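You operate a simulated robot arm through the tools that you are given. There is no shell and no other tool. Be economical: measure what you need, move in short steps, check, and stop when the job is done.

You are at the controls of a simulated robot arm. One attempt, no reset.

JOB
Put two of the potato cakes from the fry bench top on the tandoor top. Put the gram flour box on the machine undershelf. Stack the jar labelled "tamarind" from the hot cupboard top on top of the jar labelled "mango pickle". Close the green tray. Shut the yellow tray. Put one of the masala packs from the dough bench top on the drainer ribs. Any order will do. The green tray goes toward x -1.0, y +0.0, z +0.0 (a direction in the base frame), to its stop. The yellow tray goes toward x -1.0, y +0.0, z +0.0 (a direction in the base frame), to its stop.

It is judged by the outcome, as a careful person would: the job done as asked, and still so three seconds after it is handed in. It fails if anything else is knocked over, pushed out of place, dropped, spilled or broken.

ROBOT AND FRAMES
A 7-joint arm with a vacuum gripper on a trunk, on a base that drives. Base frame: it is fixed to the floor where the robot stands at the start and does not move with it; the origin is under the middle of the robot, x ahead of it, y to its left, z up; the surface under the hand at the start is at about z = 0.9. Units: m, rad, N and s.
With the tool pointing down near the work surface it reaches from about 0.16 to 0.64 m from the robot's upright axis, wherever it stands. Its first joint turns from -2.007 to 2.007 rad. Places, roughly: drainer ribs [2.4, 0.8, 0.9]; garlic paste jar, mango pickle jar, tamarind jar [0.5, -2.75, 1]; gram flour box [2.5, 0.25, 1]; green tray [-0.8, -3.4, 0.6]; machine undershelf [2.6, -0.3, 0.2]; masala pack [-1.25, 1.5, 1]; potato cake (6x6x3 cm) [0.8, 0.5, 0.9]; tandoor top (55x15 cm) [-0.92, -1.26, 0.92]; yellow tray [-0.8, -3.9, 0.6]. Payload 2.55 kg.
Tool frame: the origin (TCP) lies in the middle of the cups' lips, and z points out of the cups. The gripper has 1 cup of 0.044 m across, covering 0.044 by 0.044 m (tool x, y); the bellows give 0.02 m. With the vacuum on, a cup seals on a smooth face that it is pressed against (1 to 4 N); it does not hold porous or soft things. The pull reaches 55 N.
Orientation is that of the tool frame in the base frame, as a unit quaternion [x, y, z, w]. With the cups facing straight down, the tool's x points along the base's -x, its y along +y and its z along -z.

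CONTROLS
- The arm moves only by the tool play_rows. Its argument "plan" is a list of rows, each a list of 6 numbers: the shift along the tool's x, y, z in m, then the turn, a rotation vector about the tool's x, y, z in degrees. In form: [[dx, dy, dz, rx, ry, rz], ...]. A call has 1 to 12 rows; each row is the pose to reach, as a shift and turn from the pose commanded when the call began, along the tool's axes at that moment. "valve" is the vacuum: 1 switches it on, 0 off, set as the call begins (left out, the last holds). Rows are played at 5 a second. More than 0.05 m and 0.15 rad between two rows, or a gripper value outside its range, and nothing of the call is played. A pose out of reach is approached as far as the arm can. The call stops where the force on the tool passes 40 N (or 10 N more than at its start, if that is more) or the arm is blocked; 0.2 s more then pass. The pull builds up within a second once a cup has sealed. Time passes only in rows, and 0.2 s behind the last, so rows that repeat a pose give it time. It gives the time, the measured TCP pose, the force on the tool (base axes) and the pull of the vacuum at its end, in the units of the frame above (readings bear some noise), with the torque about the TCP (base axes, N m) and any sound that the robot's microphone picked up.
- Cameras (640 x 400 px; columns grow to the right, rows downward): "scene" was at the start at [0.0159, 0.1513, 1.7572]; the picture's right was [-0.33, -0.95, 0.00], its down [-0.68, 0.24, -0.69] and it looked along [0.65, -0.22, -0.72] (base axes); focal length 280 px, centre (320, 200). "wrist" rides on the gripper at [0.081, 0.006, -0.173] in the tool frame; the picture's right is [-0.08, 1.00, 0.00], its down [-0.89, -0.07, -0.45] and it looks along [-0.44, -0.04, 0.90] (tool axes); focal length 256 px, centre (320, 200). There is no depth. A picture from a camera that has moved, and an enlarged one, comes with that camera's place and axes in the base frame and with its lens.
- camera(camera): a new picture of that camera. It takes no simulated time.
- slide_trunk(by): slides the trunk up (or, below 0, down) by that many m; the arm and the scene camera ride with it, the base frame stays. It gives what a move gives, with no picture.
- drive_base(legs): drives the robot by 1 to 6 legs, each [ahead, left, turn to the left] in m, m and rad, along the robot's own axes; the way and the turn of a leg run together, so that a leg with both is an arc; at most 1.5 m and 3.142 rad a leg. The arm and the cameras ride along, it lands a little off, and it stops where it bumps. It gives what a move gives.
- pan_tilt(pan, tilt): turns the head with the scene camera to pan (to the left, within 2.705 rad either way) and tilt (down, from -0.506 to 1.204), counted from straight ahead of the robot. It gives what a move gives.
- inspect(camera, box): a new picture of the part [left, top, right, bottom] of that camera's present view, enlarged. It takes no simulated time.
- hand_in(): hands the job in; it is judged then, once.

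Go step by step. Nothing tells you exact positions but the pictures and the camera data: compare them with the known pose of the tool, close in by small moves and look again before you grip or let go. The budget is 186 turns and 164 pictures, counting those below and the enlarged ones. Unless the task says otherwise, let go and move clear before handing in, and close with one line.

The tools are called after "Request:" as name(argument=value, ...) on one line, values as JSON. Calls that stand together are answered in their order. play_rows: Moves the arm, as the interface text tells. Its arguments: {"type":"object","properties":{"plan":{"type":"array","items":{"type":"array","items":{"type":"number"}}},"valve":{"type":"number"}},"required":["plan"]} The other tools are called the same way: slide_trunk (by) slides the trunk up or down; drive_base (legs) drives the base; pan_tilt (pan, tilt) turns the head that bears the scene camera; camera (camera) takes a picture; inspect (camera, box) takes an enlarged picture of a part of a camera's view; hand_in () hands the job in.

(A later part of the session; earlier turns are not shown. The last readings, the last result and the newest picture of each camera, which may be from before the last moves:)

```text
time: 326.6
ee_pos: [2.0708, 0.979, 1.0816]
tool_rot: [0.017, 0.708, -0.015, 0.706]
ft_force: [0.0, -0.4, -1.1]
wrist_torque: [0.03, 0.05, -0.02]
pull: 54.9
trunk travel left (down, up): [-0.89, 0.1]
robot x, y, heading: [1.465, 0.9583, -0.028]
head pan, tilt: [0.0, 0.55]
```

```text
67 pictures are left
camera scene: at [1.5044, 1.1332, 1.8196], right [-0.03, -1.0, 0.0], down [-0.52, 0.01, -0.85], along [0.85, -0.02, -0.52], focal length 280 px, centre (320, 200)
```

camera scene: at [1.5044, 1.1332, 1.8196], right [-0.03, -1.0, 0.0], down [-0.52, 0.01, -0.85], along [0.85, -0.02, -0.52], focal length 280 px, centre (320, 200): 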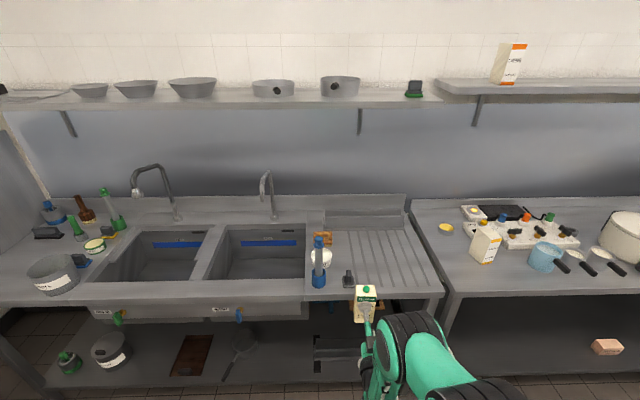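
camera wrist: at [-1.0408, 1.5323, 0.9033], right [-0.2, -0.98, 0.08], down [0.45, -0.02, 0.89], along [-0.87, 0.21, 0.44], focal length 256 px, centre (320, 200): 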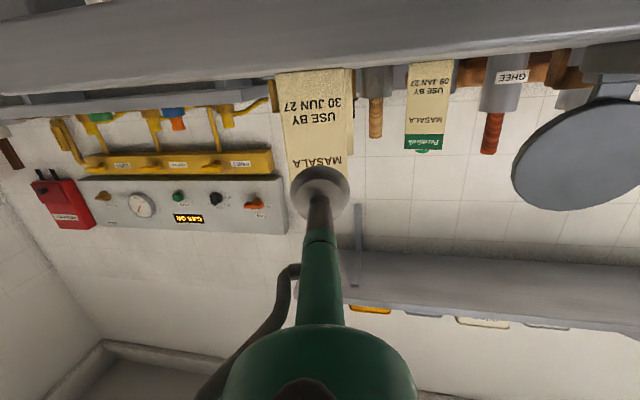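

Drainer ribs span x≈2.29–2.67, y≈0.65–0.98, centred (2.47,0.80). I'll stand the pack at about x 2.39, y 0.80.

Request:
drive_base(legs=[[0, -0.18, 0.028], [0.27, 0, 0]])

Request:
pan_tilt(pan=-0.2, tilt=0.8)

Request:
camera(camera="scene")

Request:
camera(camera="wrist")

```text
time: 329.6
ee_pos: [2.334, 0.8205, 1.0828]
tool_rot: [0.008, 0.708, -0.006, 0.706]
ft_force: [-0.1, 0.3, -1.3]
wrist_torque: [-0.01, 0.03, 0.0]
pull: 54.7
trunk travel left (down, up): [-0.89, 0.1]
robot x, y, heading: [1.7364, 0.7778, 0.007]
head pan, tilt: [0.0, 0.55]
```

```text
time: 330.4
ee_pos: [2.3322, 0.8194, 1.0835]
tool_rot: [0.006, 0.707, -0.006, 0.707]
ft_force: [0.2, 0.6, -2.0]
wrist_torque: [-0.01, 0.01, 0.02]
pull: 54.9
trunk travel left (down, up): [-0.89, 0.1]
robot x, y, heading: [1.7313, 0.781, 0.004]
head pan, tilt: [-0.201, 0.799]
```

```text
66 pictures are left
camera scene: at [1.7503, 0.9405, 1.7981], right [-0.19, -0.98, 0.0], down [-0.7, 0.14, -0.7], along [0.68, -0.13, -0.72], focal length 280 px, centre (320, 200)
```

scene: 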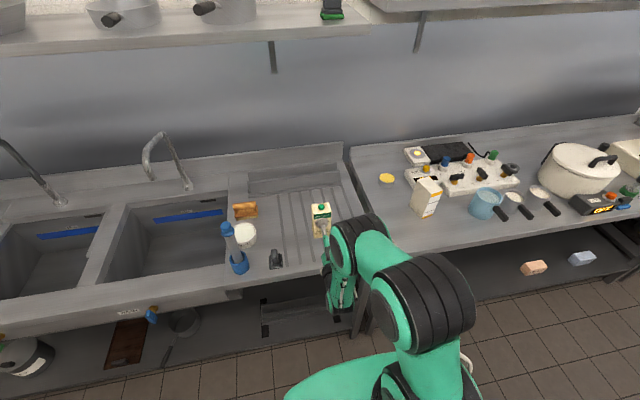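

```text
65 pictures are left
camera wrist: at [2.1601, 0.8296, 1.0033], right [0.02, 1.0, 0.08], down [-0.44, -0.06, 0.89], along [0.9, -0.05, 0.44], focal length 256 px, centre (320, 200)
```

wrist: 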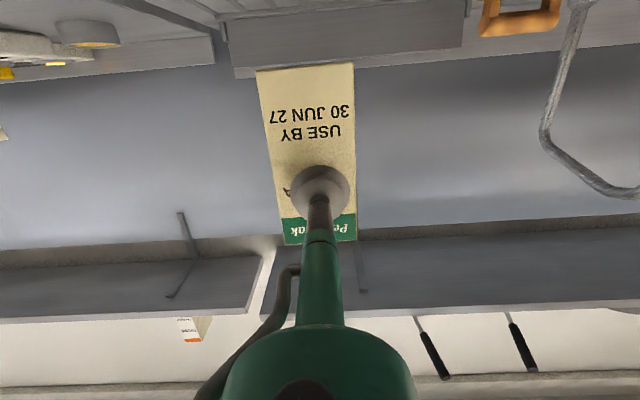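

Request:
inspect(camera="scene", box=[220, 150, 400, 310])

```text
2.50 times, centred on (310, 230) of scene
camera zoom: at [1.7503, 0.9405, 1.7981], right [-0.19, -0.98, 0.0], down [-0.7, 0.14, -0.7], along [0.68, -0.13, -0.72], focal length 699 px, centre (345, 125)
```

zoom: 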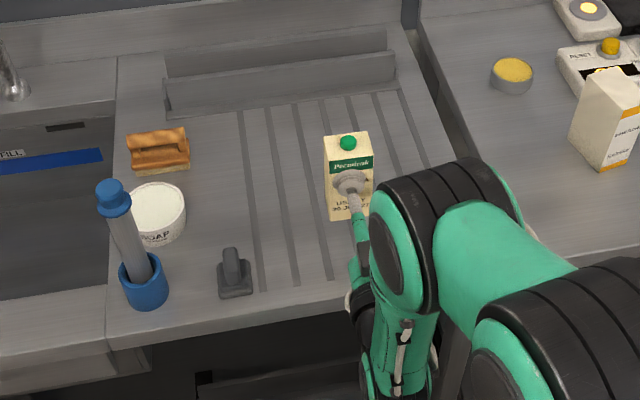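

Position is over the ribs. Ahead 3 cm, then lower.

Request:
drive_base(legs=[[0.03, 0, 0]])

Request:
play_rows(plan=[[0.03, 0, 0, 0, 0, 0], [0.055, 0, 0, 0, 0, 0], [0.075, 0, 0, 0, 0, 0], [0.083, 0, 0, 0, 0, 0], [0.083, 0, 0, 0, 0, 0]])

Request:
inspect(camera="scene", box=[220, 150, 400, 310])

Request:
inspect(camera="wrist", box=[220, 30, 420, 250])

```text
time: 331.2
ee_pos: [2.3629, 0.8194, 1.0837]
tool_rot: [0.007, 0.708, -0.005, 0.706]
ft_force: [-0.1, 0.2, -1.5]
wrist_torque: [0.03, 0.03, -0.01]
pull: 55.4
trunk travel left (down, up): [-0.89, 0.1]
robot x, y, heading: [1.7648, 0.7796, 0.005]
head pan, tilt: [-0.201, 0.799]
```

```text
time: 332.4
ee_pos: [2.3611, 0.8208, 0.9999]
tool_rot: [0.007, 0.708, -0.005, 0.706]
ft_force: [0.3, -0.3, -2.3]
wrist_torque: [0.0, 0.07, 0.0]
pull: 55.0
trunk travel left (down, up): [-0.89, 0.1]
robot x, y, heading: [1.765, 0.7785, 0.007]
head pan, tilt: [-0.201, 0.799]
```

```text
2.50 times, centred on (310, 230) of scene
camera zoom: at [1.7803, 0.9406, 1.798], right [-0.19, -0.98, 0.0], down [-0.7, 0.14, -0.7], along [0.68, -0.14, -0.72], focal length 699 px, centre (345, 125)
```

zoom: 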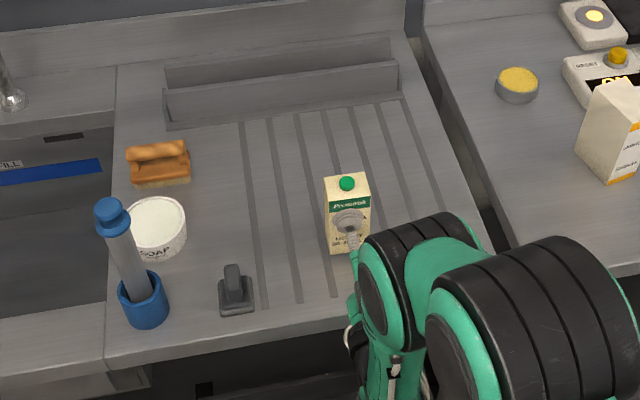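

```text
1.82 times, centred on (320, 140) of wrist
camera zoom: at [2.1895, 0.8308, 0.9198], right [0.02, 1.0, 0.08], down [-0.44, -0.06, 0.89], along [0.9, -0.05, 0.44], focal length 465 px, centre (320, 309)
```

zoom: 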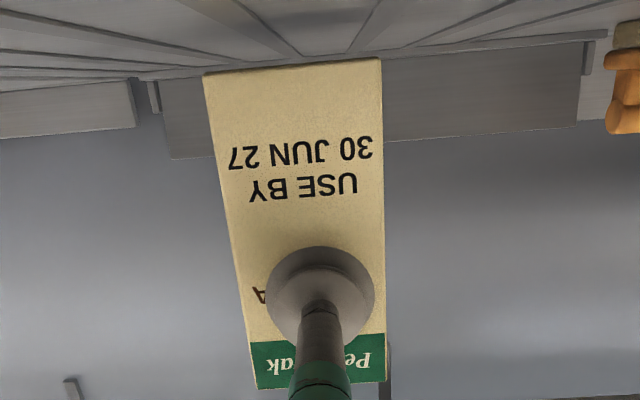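

Level and just above the ribs. Lower in fine steps.

Request:
play_rows(plan=[[0.004, 0, 0, 0, 0, 0], [0.008, 0, 0, 0, 0, 0], [0.011, 0, 0, 0, 0, 0], [0.013, 0, 0, 0, 0, 0]])

```text
time: 333.4
ee_pos: [2.362, 0.8205, 0.9882]
tool_rot: [0.007, 0.708, -0.005, 0.706]
ft_force: [-0.9, -0.6, -2.4]
wrist_torque: [-0.01, 0.04, -0.01]
pull: 54.9
trunk travel left (down, up): [-0.89, 0.1]
robot x, y, heading: [1.7672, 0.7813, 0.006]
head pan, tilt: [-0.201, 0.799]
```

Request:
play_rows(plan=[[0.002, 0, 0, 0, 0, 0], [0.004, 0, 0, 0, 0, 0], [0.006, 0, 0, 0, 0, 0], [0.006, 0, 0, 0, 0, 0]])

Request:
inspect(camera="wrist", box=[220, 30, 420, 250])

```text
time: 334.4
ee_pos: [2.3631, 0.8207, 0.9859]
tool_rot: [0.007, 0.705, -0.005, 0.71]
ft_force: [-2.1, 0.9, 15.2]
wrist_torque: [-0.06, 0.16, -0.01]
pull: 54.9
trunk travel left (down, up): [-0.89, 0.1]
robot x, y, heading: [1.7603, 0.7805, 0.008]
head pan, tilt: [-0.201, 0.799]
```

```text
1.82 times, centred on (320, 140) of wrist
camera zoom: at [2.1913, 0.8305, 0.9034], right [0.02, 1.0, 0.08], down [-0.45, -0.06, 0.89], along [0.89, -0.05, 0.45], focal length 465 px, centre (320, 309)
```

zoom: 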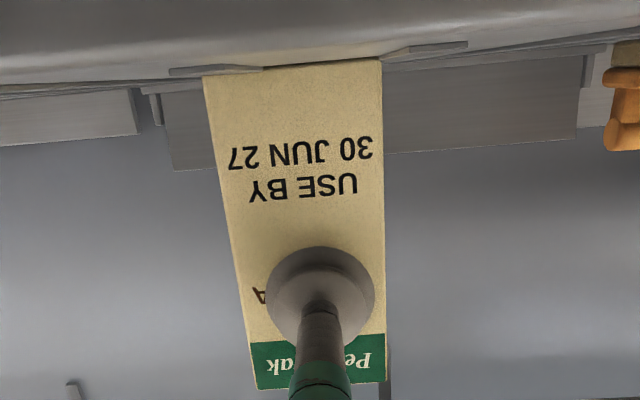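

Contact with 15 N. Ease, release, wait, and draw back straight.

Request:
play_rows(plan=[[-0.004, 0, 0, 0, 0, 0], [-0.004, 0, 0, 0, 0, 0], [-0.004, 0, 0, 0, 0, 0], [-0.004, 0, 0, 0, 0, 0], [-0.004, 0, 0, 0, 0, 0], [-0.004, 0, 0, 0, 0, 0], [-0.004, 0, -0.008, 0, 0, 0], [-0.004, 0, -0.02, 0, 0, 0], [-0.004, 0, -0.04, 0, 0, 0]], valve=0)

Request:
inspect(camera="scene", box=[220, 150, 400, 310])

```text
time: 336.4
ee_pos: [2.3215, 0.821, 0.9849]
tool_rot: [0.006, 0.708, -0.005, 0.706]
ft_force: [-0.4, -1.0, 0.2]
wrist_torque: [0.0, 0.01, -0.02]
pull: 0.0
trunk travel left (down, up): [-0.89, 0.1]
robot x, y, heading: [1.7639, 0.7791, 0.003]
head pan, tilt: [-0.201, 0.799]
```

```text
2.50 times, centred on (310, 230) of scene
camera zoom: at [1.7802, 0.9408, 1.798], right [-0.19, -0.98, 0.0], down [-0.7, 0.14, -0.7], along [0.68, -0.14, -0.72], focal length 699 px, centre (345, 125)
```

zoom: 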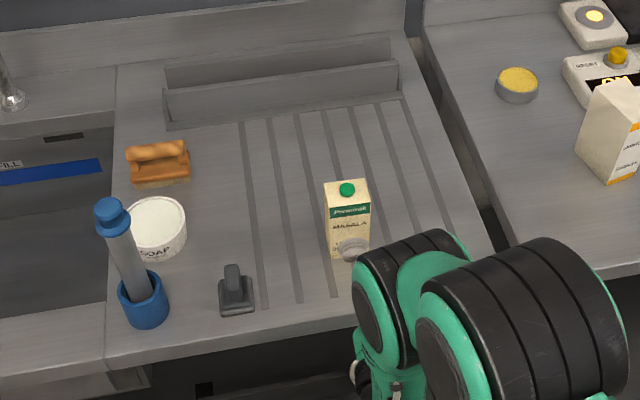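

Masala pack stands on the drainer ribs. Back off and look at the gram flour box.

Request:
drive_base(legs=[[-0.22, 0, 0], [0, -0.5, 0]])

Request:
pan_tilt(pan=0.0, tilt=0.6)

Request:
camera(camera="scene")

Request:
camera(camera="wrist")

```text
time: 340.6
ee_pos: [2.1008, 0.3234, 0.9845]
tool_rot: [0.011, 0.708, -0.01, 0.706]
ft_force: [0.4, -0.1, -0.9]
wrist_torque: [0.04, 0.0, 0.05]
pull: 0.1
trunk travel left (down, up): [-0.89, 0.1]
robot x, y, heading: [1.5381, 0.2898, -0.005]
head pan, tilt: [-0.201, 0.799]
```

```text
time: 341.3
ee_pos: [2.1005, 0.3234, 0.9837]
tool_rot: [0.01, 0.708, -0.009, 0.706]
ft_force: [0.0, 0.5, -0.5]
wrist_torque: [-0.01, -0.04, 0.03]
pull: 0.1
trunk travel left (down, up): [-0.89, 0.1]
robot x, y, heading: [1.543, 0.2863, -0.004]
head pan, tilt: [0.0, 0.6]
```

```text
59 pictures are left
camera scene: at [1.5684, 0.4644, 1.8148], right [0.0, -1.0, 0.0], down [-0.57, 0.0, -0.82], along [0.82, 0.0, -0.57], focal length 280 px, centre (320, 200)
```

scene: 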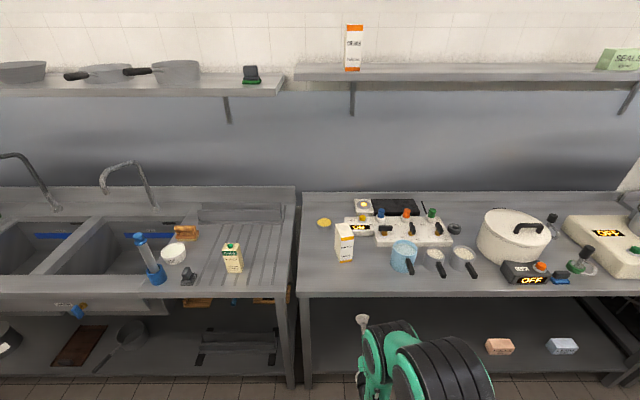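

```text
58 pictures are left
camera wrist: at [1.9281, 0.3352, 0.9045], right [0.03, 1.0, 0.08], down [-0.44, -0.06, 0.89], along [0.9, -0.06, 0.44], focal length 256 px, centre (320, 200)
```

wrist: 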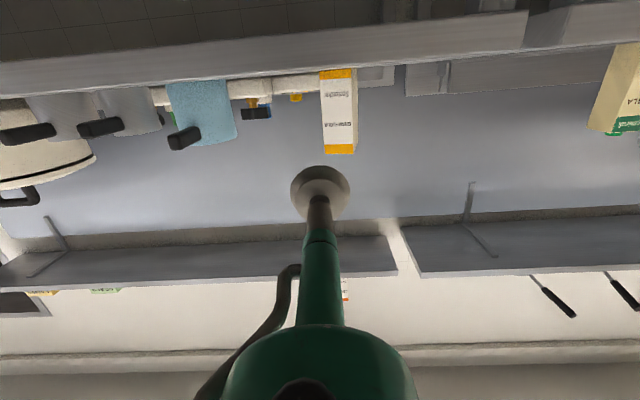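

Request:
inspect(camera="scene", box=[300, 195, 440, 295])

Request:
inspect(camera="scene", box=[330, 10, 380, 85])

Request:
inspect(camera="wrist", box=[280, 50, 400, 170])

```text
4.00 times, centred on (370, 245) of scene
camera zoom: at [1.5684, 0.4644, 1.8148], right [0.0, -1.0, 0.0], down [-0.57, 0.0, -0.82], along [0.82, 0.0, -0.57], focal length 1119 px, centre (120, 20)
```

zoom: 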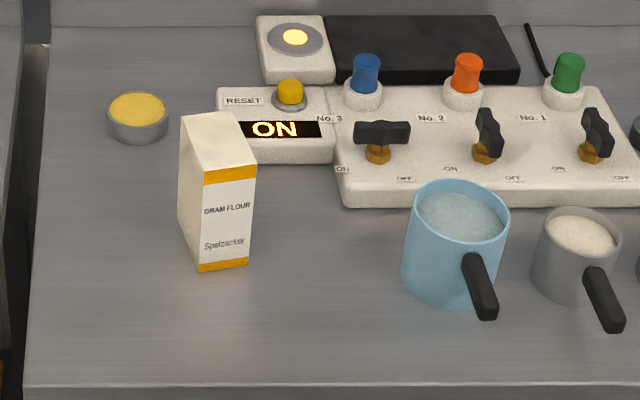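

```text
5.33 times, centred on (355, 48) of scene
camera zoom: at [1.5684, 0.4644, 1.8148], right [0.0, -1.0, 0.0], down [-0.57, 0.0, -0.82], along [0.82, 0.0, -0.57], focal length 1492 px, centre (133, 1013)
```

zoom: 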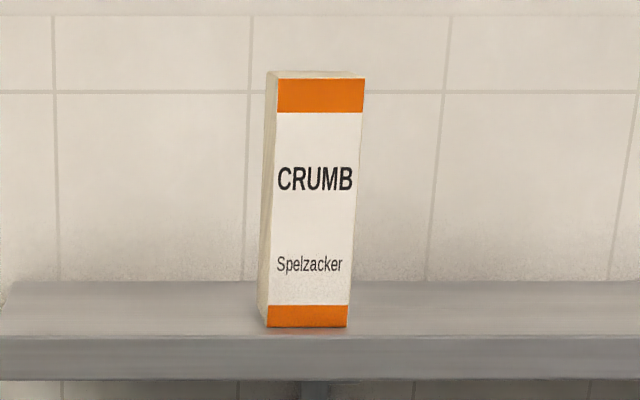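

```text
3.33 times, centred on (340, 110) of wrist
camera zoom: at [1.9281, 0.3352, 0.9045], right [0.03, 1.0, 0.08], down [-0.44, -0.06, 0.89], along [0.9, -0.06, 0.44], focal length 853 px, centre (253, 500)
```

zoom: 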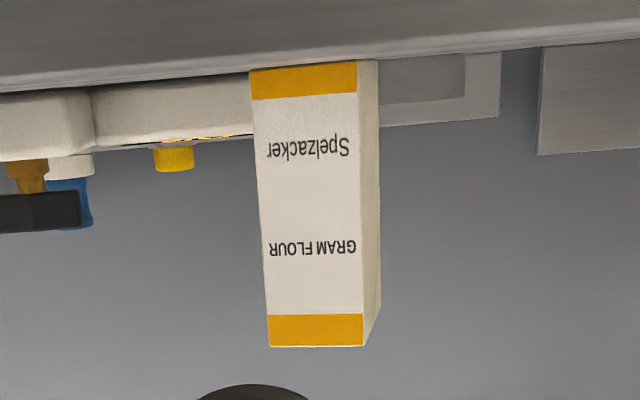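

Gram flour box: face centre ≈(2.4215,0.348), z 0.905–1.03, face turned about 10°. The boxed shelf item above is "CRUMB", not it. I square up with the box.

Request:
drive_base(legs=[[0, 0, 0.205], [0, -0.151, 0], [0.17, 0, 0]])

Request:
slide_trunk(by=0.013)

Request:
camera(camera="wrist")

Request:
inspect(camera="scene", box=[300, 190, 460, 320])

```text
time: 344.5
ee_pos: [2.2804, 0.3224, 0.9842]
tool_rot: [-0.064, 0.705, 0.064, 0.703]
ft_force: [0.2, -0.5, -0.3]
wrist_torque: [0.01, -0.01, -0.01]
pull: 0.1
trunk travel left (down, up): [-0.89, 0.1]
robot x, y, heading: [1.7424, 0.1719, 0.202]
head pan, tilt: [0.0, 0.6]
```

```text
time: 345.1
ee_pos: [2.2772, 0.3229, 0.9978]
tool_rot: [-0.064, 0.706, 0.064, 0.703]
ft_force: [-0.5, 0.0, 0.0]
wrist_torque: [0.0, 0.02, 0.01]
pull: 0.0
trunk travel left (down, up): [-0.903, 0.087]
robot x, y, heading: [1.737, 0.17, 0.2]
head pan, tilt: [0.0, 0.6]
```

```text
54 pictures are left
camera wrist: at [2.1083, 0.2982, 0.9173], right [-0.18, 0.98, 0.08], down [-0.42, -0.15, 0.89], along [0.89, 0.13, 0.44], focal length 256 px, centre (320, 200)
```

wrist: 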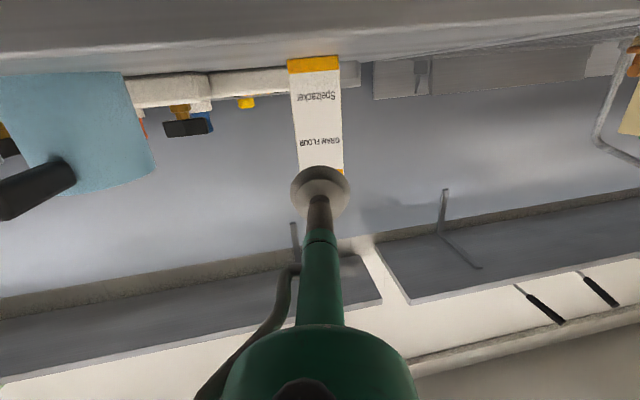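

```text
3.08 times, centred on (380, 255) of scene
camera zoom: at [1.7305, 0.3512, 1.8279], right [0.2, -0.98, 0.0], down [-0.55, -0.11, -0.82], along [0.81, 0.17, -0.57], focal length 860 px, centre (135, 31)
```

zoom: 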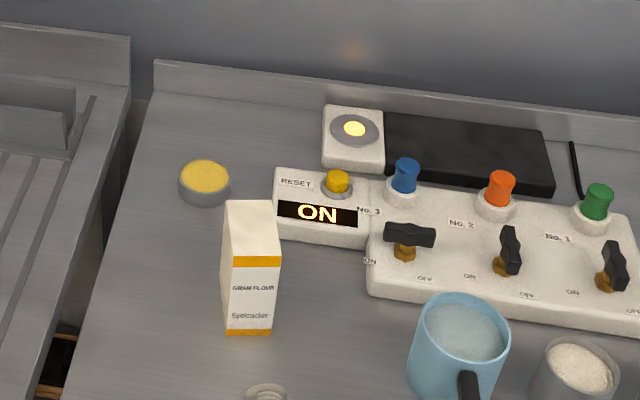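

Aligned with the face centre (2.422,0.346). Drive in 8 cm, then arm in fine steps with vacuum.

Request:
drive_base(legs=[[0.08, 0, 0]])

Request:
play_rows(plan=[[0, 0, 0.025, 0, 0, 0], [0, 0, 0.045, 0, 0, 0], [0, 0, 0.055, 0, 0, 0], [0, 0, 0.06, 0, 0, 0], [0, 0, 0.065, 0, 0, 0], [0, 0, 0.068, 0, 0, 0], [0, 0, 0.068, 0, 0, 0]], valve=1)

Request:
inspect(camera="scene", box=[300, 190, 460, 320])

```text
time: 346.2
ee_pos: [2.356, 0.3378, 0.9978]
tool_rot: [-0.063, 0.706, 0.064, 0.703]
ft_force: [0.3, 0.1, -0.2]
wrist_torque: [0.0, -0.02, -0.01]
pull: 0.1
trunk travel left (down, up): [-0.903, 0.087]
robot x, y, heading: [1.8107, 0.1866, 0.201]
head pan, tilt: [0.0, 0.6]
```

```text
time: 347.8
ee_pos: [2.4219, 0.3495, 0.9976]
tool_rot: [-0.064, 0.704, 0.064, 0.704]
ft_force: [-0.5, 0.5, 5.2]
wrist_torque: [-0.13, 0.13, -0.05]
pull: 54.7
trunk travel left (down, up): [-0.903, 0.087]
robot x, y, heading: [1.8142, 0.1793, 0.204]
head pan, tilt: [0.0, 0.6]
```

```text
3.08 times, centred on (380, 255) of scene
camera zoom: at [1.8041, 0.3663, 1.828], right [0.2, -0.98, 0.0], down [-0.55, -0.11, -0.83], along [0.81, 0.17, -0.56], focal length 860 px, centre (135, 31)
```

zoom: 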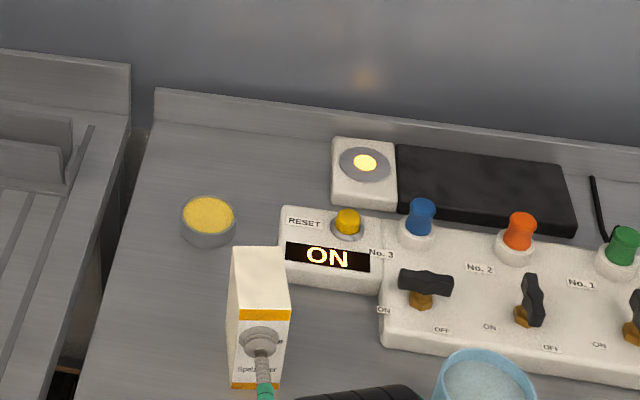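

Sealed. Lift by the trunk and back out.

Request:
slide_trunk(by=0.06)

Request:
drive_base(legs=[[-0.3, 0, 0]])

Request:
camera(camera="scene")

```text
time: 348.8
ee_pos: [2.423, 0.3508, 1.056]
tool_rot: [-0.063, 0.706, 0.063, 0.703]
ft_force: [0.0, 0.8, -4.6]
wrist_torque: [-0.04, 0.21, 0.01]
pull: 54.8
trunk travel left (down, up): [-0.963, 0.027]
robot x, y, heading: [1.8144, 0.1872, 0.2]
head pan, tilt: [0.0, 0.6]
```

```text
time: 350.8
ee_pos: [2.1344, 0.2918, 1.0567]
tool_rot: [-0.064, 0.706, 0.064, 0.703]
ft_force: [0.4, 0.5, -5.4]
wrist_torque: [-0.03, 0.22, 0.02]
pull: 54.9
trunk travel left (down, up): [-0.963, 0.027]
robot x, y, heading: [1.5239, 0.1231, 0.205]
head pan, tilt: [0.0, 0.6]
```

```text
51 pictures are left
camera scene: at [1.5162, 0.3069, 1.8879], right [0.2, -0.98, 0.0], down [-0.55, -0.11, -0.83], along [0.81, 0.17, -0.56], focal length 280 px, centre (320, 200)
```

scene: 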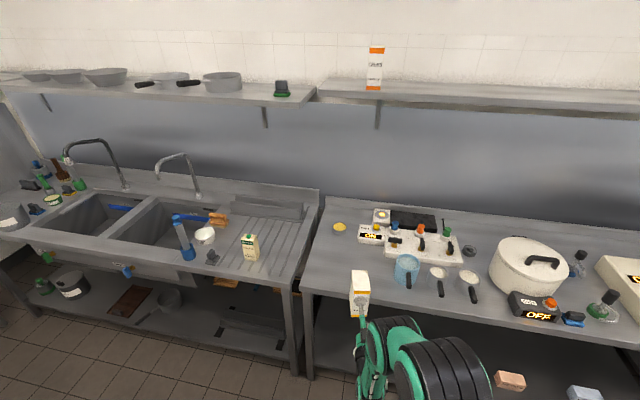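

Box held. Turn square to the shelf, retract a bit, and lower the trunk to undershelf height.

Request:
drive_base(legs=[[0, -0.22, -0.2]])

Request:
play_rows(plan=[[0, 0, -0.03, 0, 0, 0], [0, 0, -0.06, 0, 0, 0], [0, 0, -0.09, 0, 0, 0], [0, 0, -0.11, 0, 0, 0], [0, 0, -0.11, 0, 0, 0]])

Request:
slide_trunk(by=-0.35)

Request:
camera(camera="scene")

```text
time: 352.5
ee_pos: [2.1786, -0.0507, 1.0563]
tool_rot: [0.006, 0.708, -0.005, 0.706]
ft_force: [-0.2, -0.1, -5.4]
wrist_torque: [0.0, 0.21, 0.02]
pull: 55.0
trunk travel left (down, up): [-0.963, 0.027]
robot x, y, heading: [1.5441, -0.091, -0.0]
head pan, tilt: [0.0, 0.6]
```

```text
time: 353.7
ee_pos: [2.0671, -0.0483, 1.058]
tool_rot: [0.006, 0.708, -0.005, 0.706]
ft_force: [-0.3, -0.5, -4.7]
wrist_torque: [0.05, 0.2, 0.03]
pull: 54.8
trunk travel left (down, up): [-0.963, 0.027]
robot x, y, heading: [1.5498, -0.0907, 0.002]
head pan, tilt: [0.0, 0.6]
```

```text
time: 357.1
ee_pos: [2.0679, -0.0499, 0.7075]
tool_rot: [0.006, 0.709, -0.005, 0.705]
ft_force: [-0.9, -0.7, -5.1]
wrist_torque: [0.01, 0.23, 0.01]
pull: 54.8
trunk travel left (down, up): [-0.613, 0.377]
robot x, y, heading: [1.547, -0.0921, 0.003]
head pan, tilt: [0.0, 0.6]
```

```text
50 pictures are left
camera scene: at [1.5752, 0.0852, 1.5379], right [0.01, -1.0, 0.0], down [-0.57, 0.0, -0.82], along [0.82, 0.0, -0.57], focal length 280 px, centre (320, 200)
```

scene: 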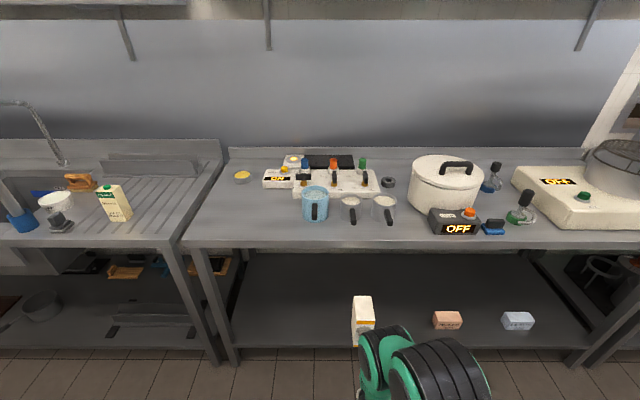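

Shelf area around y≈-0.05 is clear (bricks begin at y≈-0.45). Lower further and check.

Request:
slide_trunk(by=-0.33)

Request:
pan_tilt(pan=0.0, tilt=0.7)

Request:
camera(camera="scene")

Request:
camera(camera="wrist")

```text
time: 360.4
ee_pos: [2.0678, -0.0481, 0.3772]
tool_rot: [0.006, 0.709, -0.005, 0.705]
ft_force: [0.1, 0.1, -4.8]
wrist_torque: [0.01, 0.24, 0.03]
pull: 55.0
trunk travel left (down, up): [-0.283, 0.707]
robot x, y, heading: [1.5496, -0.0949, 0.003]
head pan, tilt: [0.0, 0.6]
```

```text
time: 361.1
ee_pos: [2.0674, -0.05, 0.3777]
tool_rot: [0.006, 0.709, -0.005, 0.705]
ft_force: [-0.1, -0.6, -4.8]
wrist_torque: [0.04, 0.27, 0.02]
pull: 55.1
trunk travel left (down, up): [-0.283, 0.707]
robot x, y, heading: [1.547, -0.0934, 0.005]
head pan, tilt: [0.0, 0.7]
```

```text
49 pictures are left
camera scene: at [1.572, 0.0852, 1.1993], right [0.01, -1.0, 0.0], down [-0.64, 0.0, -0.77], along [0.77, 0.0, -0.64], focal length 280 px, centre (320, 200)
```

scene: 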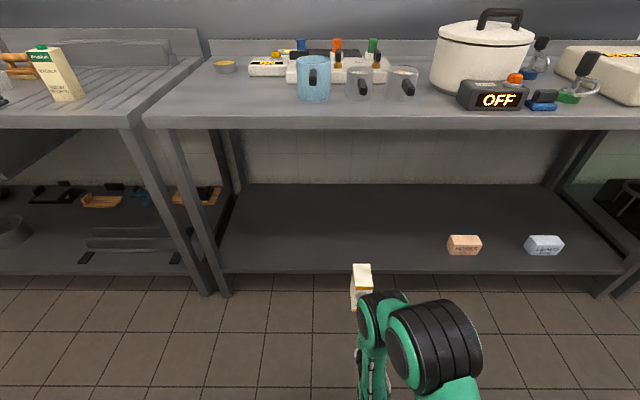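

```text
48 pictures are left
camera wrist: at [1.8949, -0.0394, 0.2972], right [0.02, 1.0, 0.08], down [-0.44, -0.06, 0.89], along [0.9, -0.05, 0.44], focal length 256 px, centre (320, 200)
```

wrist: 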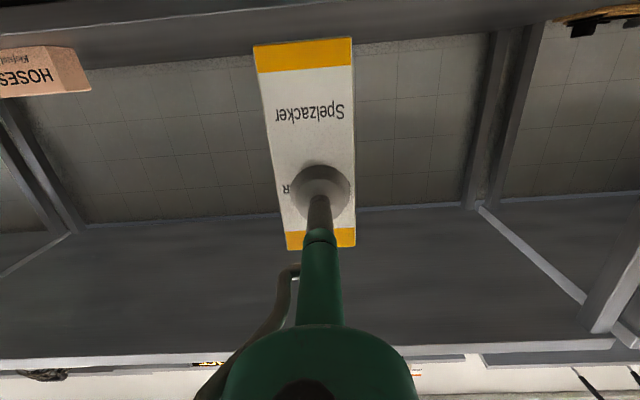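

Clearance looks good. Drive ahead 0.22 m toward the shelf.

Request:
drive_base(legs=[[0.22, 0, 0]])

Request:
camera(camera="scene")

Request:
camera(camera="wrist")

```text
time: 362.7
ee_pos: [2.2877, -0.0432, 0.3779]
tool_rot: [0.004, 0.709, -0.003, 0.706]
ft_force: [-0.2, -0.3, -5.0]
wrist_torque: [0.01, 0.26, 0.02]
pull: 54.9
trunk travel left (down, up): [-0.283, 0.707]
robot x, y, heading: [1.7718, -0.0896, 0.01]
head pan, tilt: [0.0, 0.7]
```

```text
47 pictures are left
camera scene: at [1.7916, 0.0873, 1.1993], right [0.01, -1.0, 0.0], down [-0.64, -0.01, -0.76], along [0.76, 0.01, -0.64], focal length 280 px, centre (320, 200)
```

scene: 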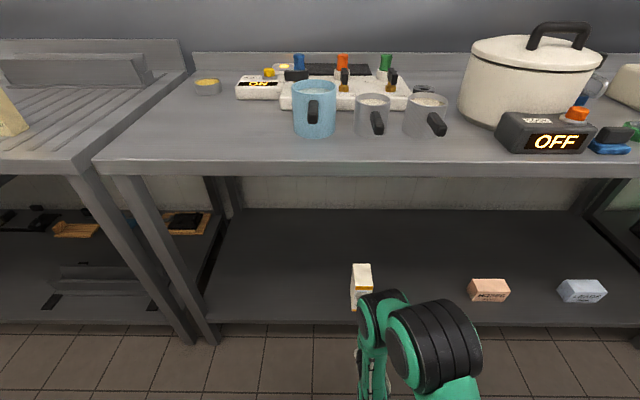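

```text
46 pictures are left
camera wrist: at [2.1152, -0.0354, 0.2971], right [0.01, 1.0, 0.08], down [-0.44, -0.07, 0.89], along [0.9, -0.04, 0.44], focal length 256 px, centre (320, 200)
```

wrist: 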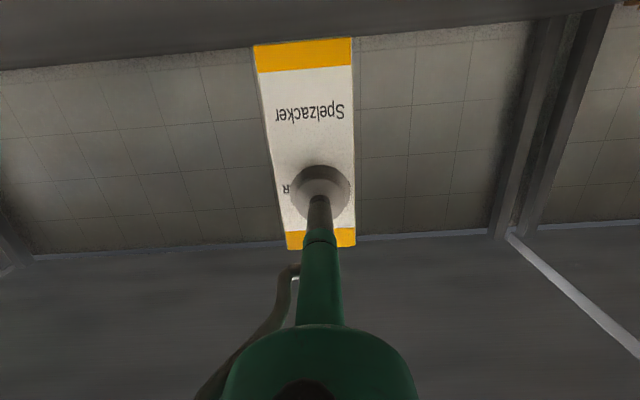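

Extend the arm 12 cm into the shelf bay, then lower toward it.

Request:
play_rows(plan=[[0, 0, 0.03, 0, 0, 0], [0, 0, 0.06, 0, 0, 0], [0, 0, 0.09, 0, 0, 0], [0, 0, 0.12, 0, 0, 0], [0.02, 0, 0.12, 0, 0, 0], [0.035, 0, 0.12, 0, 0, 0], [0.035, 0, 0.12, 0, 0, 0]])

Request:
inspect(camera="scene", box=[280, 220, 460, 350])

Request:
camera(camera="wrist")

```text
time: 364.3
ee_pos: [2.4069, -0.0458, 0.3396]
tool_rot: [0.002, 0.709, -0.002, 0.706]
ft_force: [-0.2, -0.4, -4.6]
wrist_torque: [0.01, 0.25, 0.01]
pull: 55.0
trunk travel left (down, up): [-0.283, 0.707]
robot x, y, heading: [1.7705, -0.0893, 0.014]
head pan, tilt: [0.0, 0.7]
```

```text
3.08 times, centred on (370, 285) of scene
camera zoom: at [1.7919, 0.0873, 1.1993], right [0.01, -1.0, 0.0], down [-0.64, -0.01, -0.76], along [0.76, 0.01, -0.64], focal length 860 px, centre (166, -62)
```

zoom: 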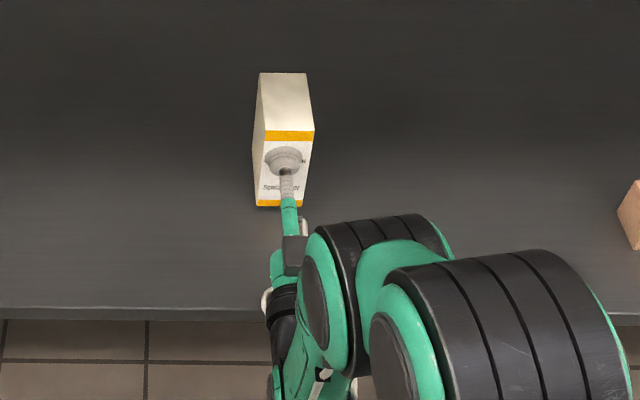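

```text
44 pictures are left
camera wrist: at [2.2353, -0.0376, 0.2607], right [0.01, 1.0, 0.08], down [-0.44, -0.07, 0.9], along [0.9, -0.04, 0.44], focal length 256 px, centre (320, 200)
```

wrist: 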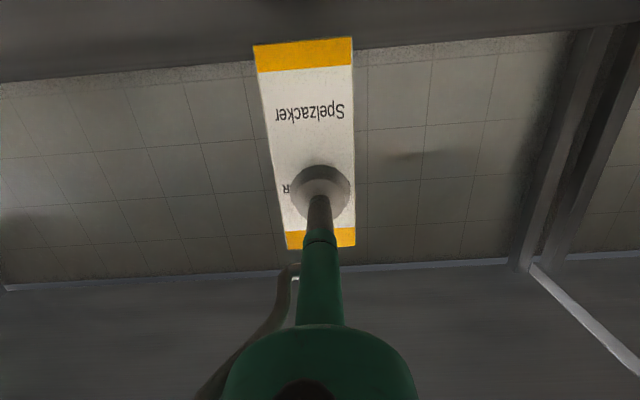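

Lower step by step to feel the shelf.

Request:
play_rows(plan=[[0.008, 0, 0, 0, 0, 0], [0.014, 0, 0, 0, 0, 0], [0.019, 0, 0, 0, 0, 0], [0.024, 0, 0, 0, 0, 0], [0.024, 0, 0, 0, 0, 0]])

```text
time: 365.5
ee_pos: [2.4084, -0.0447, 0.3195]
tool_rot: [0.004, 0.707, -0.003, 0.707]
ft_force: [-1.6, 0.1, 3.7]
wrist_torque: [-0.3, -0.27, -0.05]
pull: 55.1
trunk travel left (down, up): [-0.283, 0.707]
robot x, y, heading: [1.7704, -0.0908, 0.014]
head pan, tilt: [0.0, 0.7]
```

Touchdown (force reversed). Press 2 mm more, then release, wait and draw back.

Request:
play_rows(plan=[[0.002, 0, 0, 0, 0, 0], [0.002, 0, 0, 0, 0, 0]])

Request:
play_rows(plan=[[-0.001, 0, 0, 0, 0, 0], [-0.002, 0, 0, 0, 0, 0], [-0.002, 0, 0, 0, 0, 0], [-0.002, 0, 0, 0, 0, 0], [-0.002, 0, 0, 0, 0, 0], [-0.002, 0, -0.006, 0, 0, 0], [-0.002, 0, -0.015, 0, 0, 0], [-0.002, 0, -0.03, 0, 0, 0], [-0.002, 0, -0.06, 0, 0, 0]], valve=0)

Request:
inspect(camera="scene", box=[280, 220, 460, 350])

```text
time: 366.1
ee_pos: [2.4074, -0.0445, 0.318]
tool_rot: [0.004, 0.707, -0.003, 0.708]
ft_force: [-3.1, 2.0, 10.6]
wrist_torque: [-0.37, -0.33, -0.08]
pull: 54.9
trunk travel left (down, up): [-0.283, 0.707]
robot x, y, heading: [1.7699, -0.0892, 0.014]
head pan, tilt: [0.0, 0.7]
```

```text
time: 368.1
ee_pos: [2.3483, -0.0453, 0.3182]
tool_rot: [0.004, 0.708, -0.003, 0.706]
ft_force: [-0.5, 0.2, 0.5]
wrist_torque: [-0.05, -0.01, 0.02]
pull: 0.1
trunk travel left (down, up): [-0.283, 0.707]
robot x, y, heading: [1.7664, -0.0886, 0.008]
head pan, tilt: [0.0, 0.7]
```

```text
3.08 times, centred on (370, 285) of scene
camera zoom: at [1.7915, 0.0873, 1.1993], right [0.01, -1.0, 0.0], down [-0.64, -0.01, -0.76], along [0.76, 0.01, -0.64], focal length 860 px, centre (166, -62)
```

zoom: 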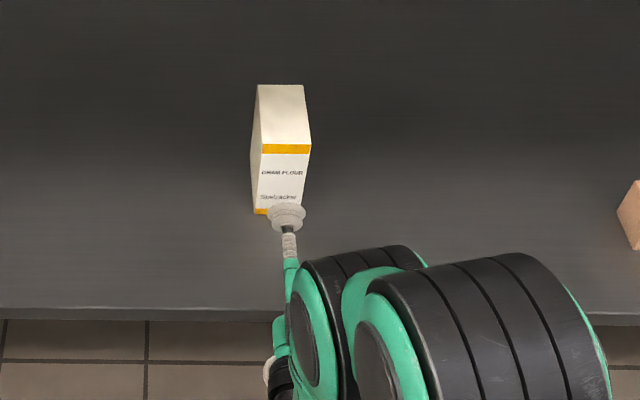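

The gram flour box stands on the undershelf. I back out, raise the trunk and turn the tool down again, then verify things, including the cake I dropped on the fry bench.

Request:
drive_base(legs=[[-0.2, 0, 0]])

Request:
slide_trunk(by=0.4)

Request:
slide_trunk(by=0.25)

Request:
play_rows(plan=[[0.0085, 0, -0.002, 0, 8.2, 0], [0.0165, 0, -0.008, 0, 16.4, 0], [0.0233, 0, -0.018, 0, 24.6, 0], [0.0283, 0, -0.032, 0, 32.8, 0], [0.0312, 0, -0.049, 0, 41, 0], [0.0314, 0, -0.069, 0, 49.2, 0], [0.0285, 0, -0.092, 0, 57.4, 0], [0.0221, 0, -0.117, 0, 65.6, 0], [0.0121, 0, -0.144, 0, 73.8, 0], [-0.0019, 0, -0.172, 0, 82, 0], [-0.02, 0, -0.2, 0, 90, 0], [-0.02, 0, -0.2, 0, 90, 0]])

Request:
pan_tilt(pan=2.4, tilt=0.6)

Request:
camera(camera="scene")

```text
time: 369.7
ee_pos: [2.1513, -0.0466, 0.3176]
tool_rot: [0.002, 0.709, -0.001, 0.705]
ft_force: [-0.2, 0.7, -1.3]
wrist_torque: [0.03, 0.0, 0.0]
pull: 0.1
trunk travel left (down, up): [-0.283, 0.707]
robot x, y, heading: [1.5726, -0.0932, 0.012]
head pan, tilt: [0.0, 0.7]
```

```text
time: 373.6
ee_pos: [2.1522, -0.0471, 0.7187]
tool_rot: [0.004, 0.709, -0.003, 0.706]
ft_force: [0.2, 0.7, -0.2]
wrist_torque: [0.0, 0.0, -0.02]
pull: 0.0
trunk travel left (down, up): [-0.683, 0.307]
robot x, y, heading: [1.5728, -0.0953, 0.011]
head pan, tilt: [0.0, 0.7]
```

```text
time: 376.1
ee_pos: [2.152, -0.0462, 0.9676]
tool_rot: [0.003, 0.709, -0.002, 0.705]
ft_force: [-0.7, -0.2, 0.1]
wrist_torque: [0.03, 0.0, 0.0]
pull: 0.0
trunk travel left (down, up): [-0.933, 0.057]
robot x, y, heading: [1.5722, -0.0927, 0.013]
head pan, tilt: [0.0, 0.7]
```

```text
time: 378.7
ee_pos: [1.9505, -0.0452, 0.9898]
tool_rot: [0.004, 1.0, 0.0, -0.005]
ft_force: [1.1, 0.1, 0.5]
wrist_torque: [-0.01, 0.02, 0.01]
pull: 0.1
trunk travel left (down, up): [-0.933, 0.057]
robot x, y, heading: [1.5719, -0.0927, 0.015]
head pan, tilt: [0.0, 0.7]
```

```text
time: 380.9
ee_pos: [1.9523, -0.0454, 0.9896]
tool_rot: [0.004, 1.0, 0.0, -0.003]
ft_force: [0.4, -0.1, 0.5]
wrist_torque: [0.01, 0.02, 0.0]
pull: 0.1
trunk travel left (down, up): [-0.933, 0.057]
robot x, y, heading: [1.5725, -0.0903, 0.012]
head pan, tilt: [2.4, 0.6]
```

```text
42 pictures are left
camera scene: at [1.4447, 0.1426, 1.8579], right [0.67, 0.75, 0.0], down [0.42, -0.38, -0.83], along [-0.62, 0.55, -0.56], focal length 280 px, centre (320, 200)
```

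scene: 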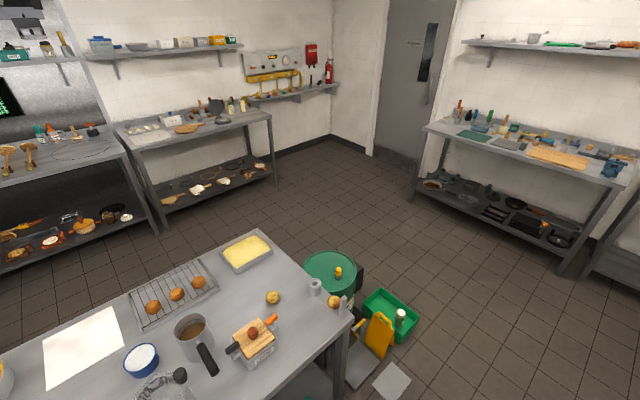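

Request:
inspect(camera="scene", box=[200, 240, 400, 380])

```text
2.86 times, centred on (300, 310) of scene
camera zoom: at [1.4447, 0.1426, 1.8579], right [0.67, 0.75, 0.0], down [0.42, -0.38, -0.83], along [-0.62, 0.55, -0.56], focal length 799 px, centre (377, -114)
```

zoom: 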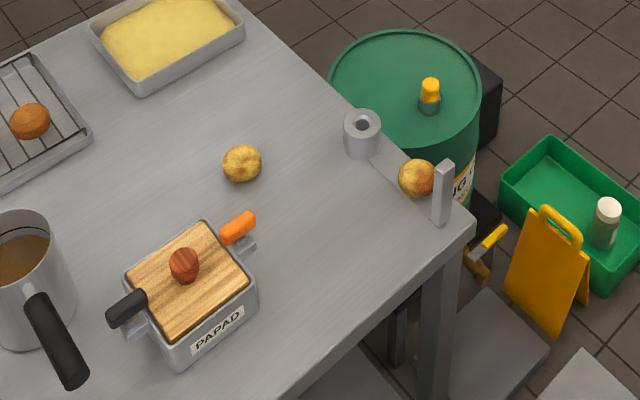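

The dropped cake has rolled to the bench's far corner and leans against a post near the edge. I should recover it and lay it safely down. Raise the hand and face it from the aisle.

Request:
play_rows(plan=[[0, 0, -0.04, 0, 0, 0], [0, 0, -0.08, 0, 0, 0], [0, 0, -0.12, 0, 0, 0], [0, 0, -0.16, 0, 0, 0], [0, 0, -0.2, 0, 0, 0], [0, 0, -0.22, 0, 0, 0]])

Request:
drive_base(legs=[[0.12, 0.65, 0], [0, 0, 1.57], [0, 0, 1.56]])

Request:
pan_tilt(pan=0.0, tilt=0.85)

Request:
camera(camera="scene")

Request:
camera(camera="wrist")

```text
time: 382.3
ee_pos: [1.9525, -0.0443, 1.2077]
tool_rot: [0.004, 1.0, 0.001, -0.003]
ft_force: [0.2, -0.1, 0.5]
wrist_torque: [0.02, 0.01, 0.02]
pull: 0.0
trunk travel left (down, up): [-0.933, 0.057]
robot x, y, heading: [1.573, -0.0932, 0.014]
head pan, tilt: [2.4, 0.6]
```

```text
time: 393.6
ee_pos: [1.3035, 0.5379, 1.2072]
tool_rot: [1.0, -0.03, 0.003, 0.001]
ft_force: [0.7, 0.1, 0.1]
wrist_torque: [0.0, -0.01, 0.07]
pull: 0.0
trunk travel left (down, up): [-0.933, 0.057]
robot x, y, heading: [1.6853, 0.5697, 3.109]
head pan, tilt: [2.4, 0.6]
```

```text
time: 395.8
ee_pos: [1.3019, 0.5391, 1.2075]
tool_rot: [1.0, -0.03, 0.002, 0.001]
ft_force: [-1.0, -0.6, 0.1]
wrist_torque: [0.0, -0.01, 0.01]
pull: 0.2
trunk travel left (down, up): [-0.933, 0.057]
robot x, y, heading: [1.6914, 0.5651, 3.102]
head pan, tilt: [0.0, 0.85]
```

```text
40 pictures are left
camera scene: at [1.6613, 0.3924, 1.837], right [0.04, 1.0, 0.0], down [0.75, -0.03, -0.66], along [-0.66, 0.02, -0.75], focal length 280 px, centre (320, 200)
```

scene: 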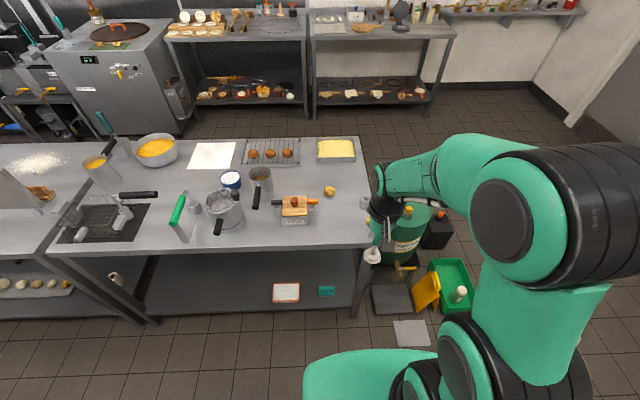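

```text
39 pictures are left
camera wrist: at [1.3828, 0.5278, 1.3803], right [-0.14, -0.99, 0.0], down [-0.89, 0.12, 0.44], along [-0.44, 0.06, -0.9], focal length 256 px, centre (320, 200)
```

wrist: 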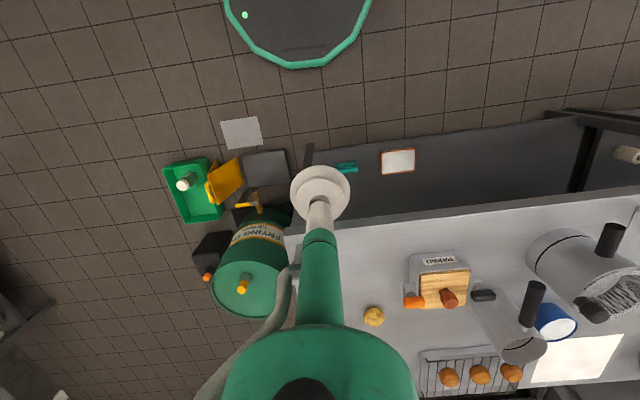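

My hand hides the corner; shift it left.

Request:
play_rows(plan=[[0, 0.04, 0, 0, 0, 0], [0, 0.08, 0, 0, 0, 0], [0, 0.12, 0, 0, 0, 0], [0, 0.16, 0, 0, 0, 0]])

Request:
inspect(camera="scene", box=[300, 150, 460, 270])

Request:
camera(camera="wrist")

```text
time: 396.8
ee_pos: [1.2913, 0.3749, 1.204]
tool_rot: [1.0, -0.029, 0.003, -0.001]
ft_force: [0.5, 0.3, -0.7]
wrist_torque: [0.05, 0.0, 0.02]
pull: 0.0
trunk travel left (down, up): [-0.933, 0.057]
robot x, y, heading: [1.6852, 0.5639, 3.106]
head pan, tilt: [0.0, 0.85]
```

```text
3.33 times, centred on (380, 210) of scene
camera zoom: at [1.6609, 0.3902, 1.8368], right [0.04, 1.0, 0.0], down [0.75, -0.03, -0.66], along [-0.66, 0.03, -0.75], focal length 932 px, centre (120, 167)
```

zoom: 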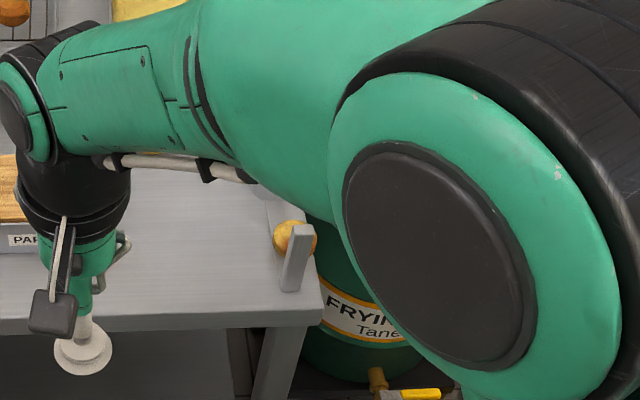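

```text
37 pictures are left
camera wrist: at [1.3713, 0.3645, 1.3779], right [-0.14, -0.99, 0.0], down [-0.89, 0.12, 0.44], along [-0.44, 0.06, -0.9], focal length 256 px, centre (320, 200)
```

wrist: 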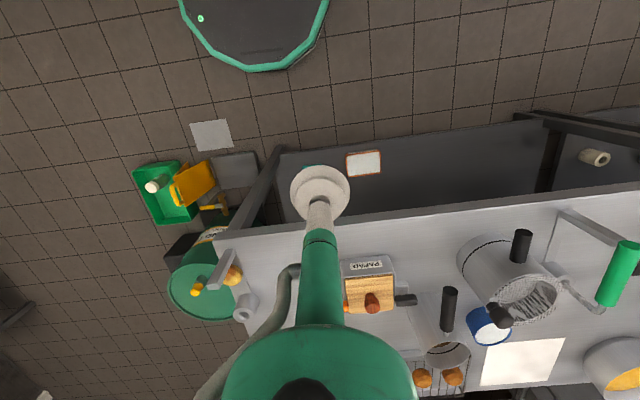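

Request:
inspect(camera="wrist", box=[180, 220, 290, 330])

Request:
inspect(camera="scene", box=[355, 195, 405, 250])

```text
3.64 times, centred on (235, 275) of wrist
camera zoom: at [1.3713, 0.3645, 1.3779], right [-0.14, -0.99, 0.0], down [-0.89, 0.12, 0.44], along [-0.44, 0.06, -0.9], focal length 931 px, centre (629, -73)
```

zoom: 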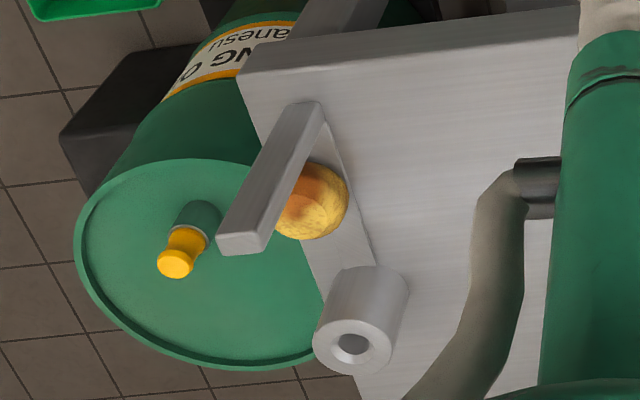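

```text
7.27 times, centred on (380, 222) of scene
camera zoom: at [1.6609, 0.3902, 1.8368], right [0.04, 1.0, 0.0], down [0.75, -0.03, -0.66], along [-0.66, 0.03, -0.75], focal length 2034 px, centre (-116, 36)
```

zoom: 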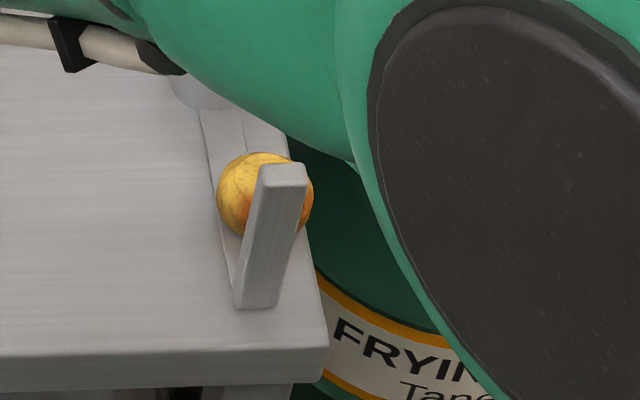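

The cake seems to lie at ≈(0.99,0.61), beside a ~10 cm post at (1.04,0.613). It can be picked from here with care; I drive nearer and look from above.

Request:
drive_base(legs=[[0.13, 0, 0.03]])

Request:
play_rows(plan=[[-0.03, -0.02, 0, 0, 0, 0], [-0.06, -0.045, 0, 0, 0, 0], [-0.08, -0.085, 0, 0, 0, 0], [-0.1, -0.125, 0, 0, 0, 0], [-0.1, -0.125, 0, 0, 0, 0]])

Request:
inspect(camera="scene", box=[320, 180, 480, 290])

Request:
inspect(camera="wrist", box=[200, 150, 360, 300])

```text
time: 398.1
ee_pos: [1.1649, 0.3687, 1.205]
tool_rot: [1.0, -0.014, 0.002, 0.001]
ft_force: [0.2, 0.2, -0.7]
wrist_torque: [0.03, -0.02, -0.02]
pull: 0.0
trunk travel left (down, up): [-0.933, 0.057]
robot x, y, heading: [1.5514, 0.572, 3.136]
head pan, tilt: [0.0, 0.85]
```

```text
time: 399.2
ee_pos: [1.0696, 0.4945, 1.2023]
tool_rot: [1.0, -0.014, 0.001, 0.0]
ft_force: [0.3, -0.1, 0.2]
wrist_torque: [0.04, 0.01, 0.02]
pull: 0.0
trunk travel left (down, up): [-0.933, 0.057]
robot x, y, heading: [1.5524, 0.5704, 3.138]
head pan, tilt: [0.0, 0.85]
```

```text
3.64 times, centred on (400, 235) of scene
camera zoom: at [1.534, 0.3935, 1.8369], right [0.01, 1.0, 0.0], down [0.75, 0.0, -0.66], along [-0.66, 0.01, -0.75], focal length 1017 px, centre (29, 73)
```

zoom: 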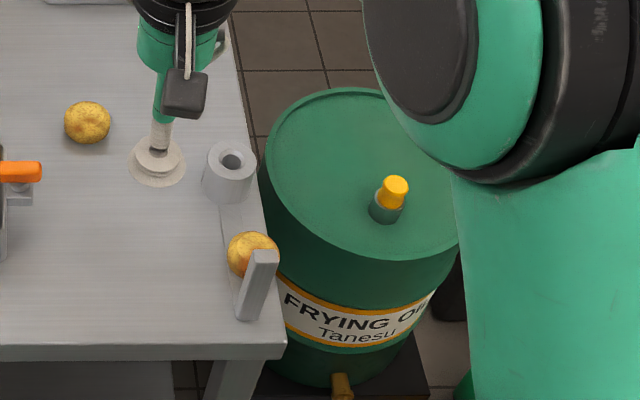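

```text
2.67 times, centred on (280, 225) of wrist
camera zoom: at [1.1497, 0.4864, 1.3757], right [-0.11, -0.99, 0.0], down [-0.89, 0.1, 0.44], along [-0.44, 0.05, -0.9], focal length 683 px, centre (427, 133)
```

zoom: 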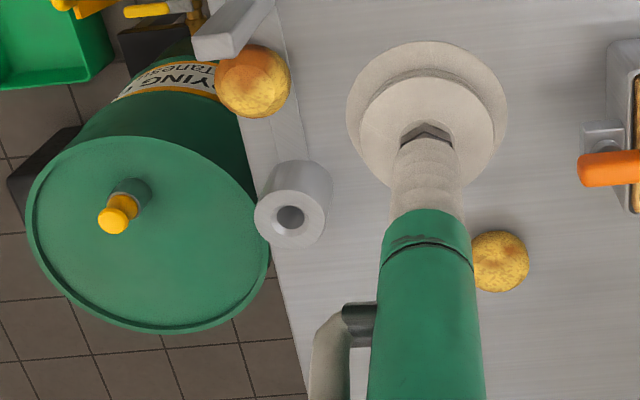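

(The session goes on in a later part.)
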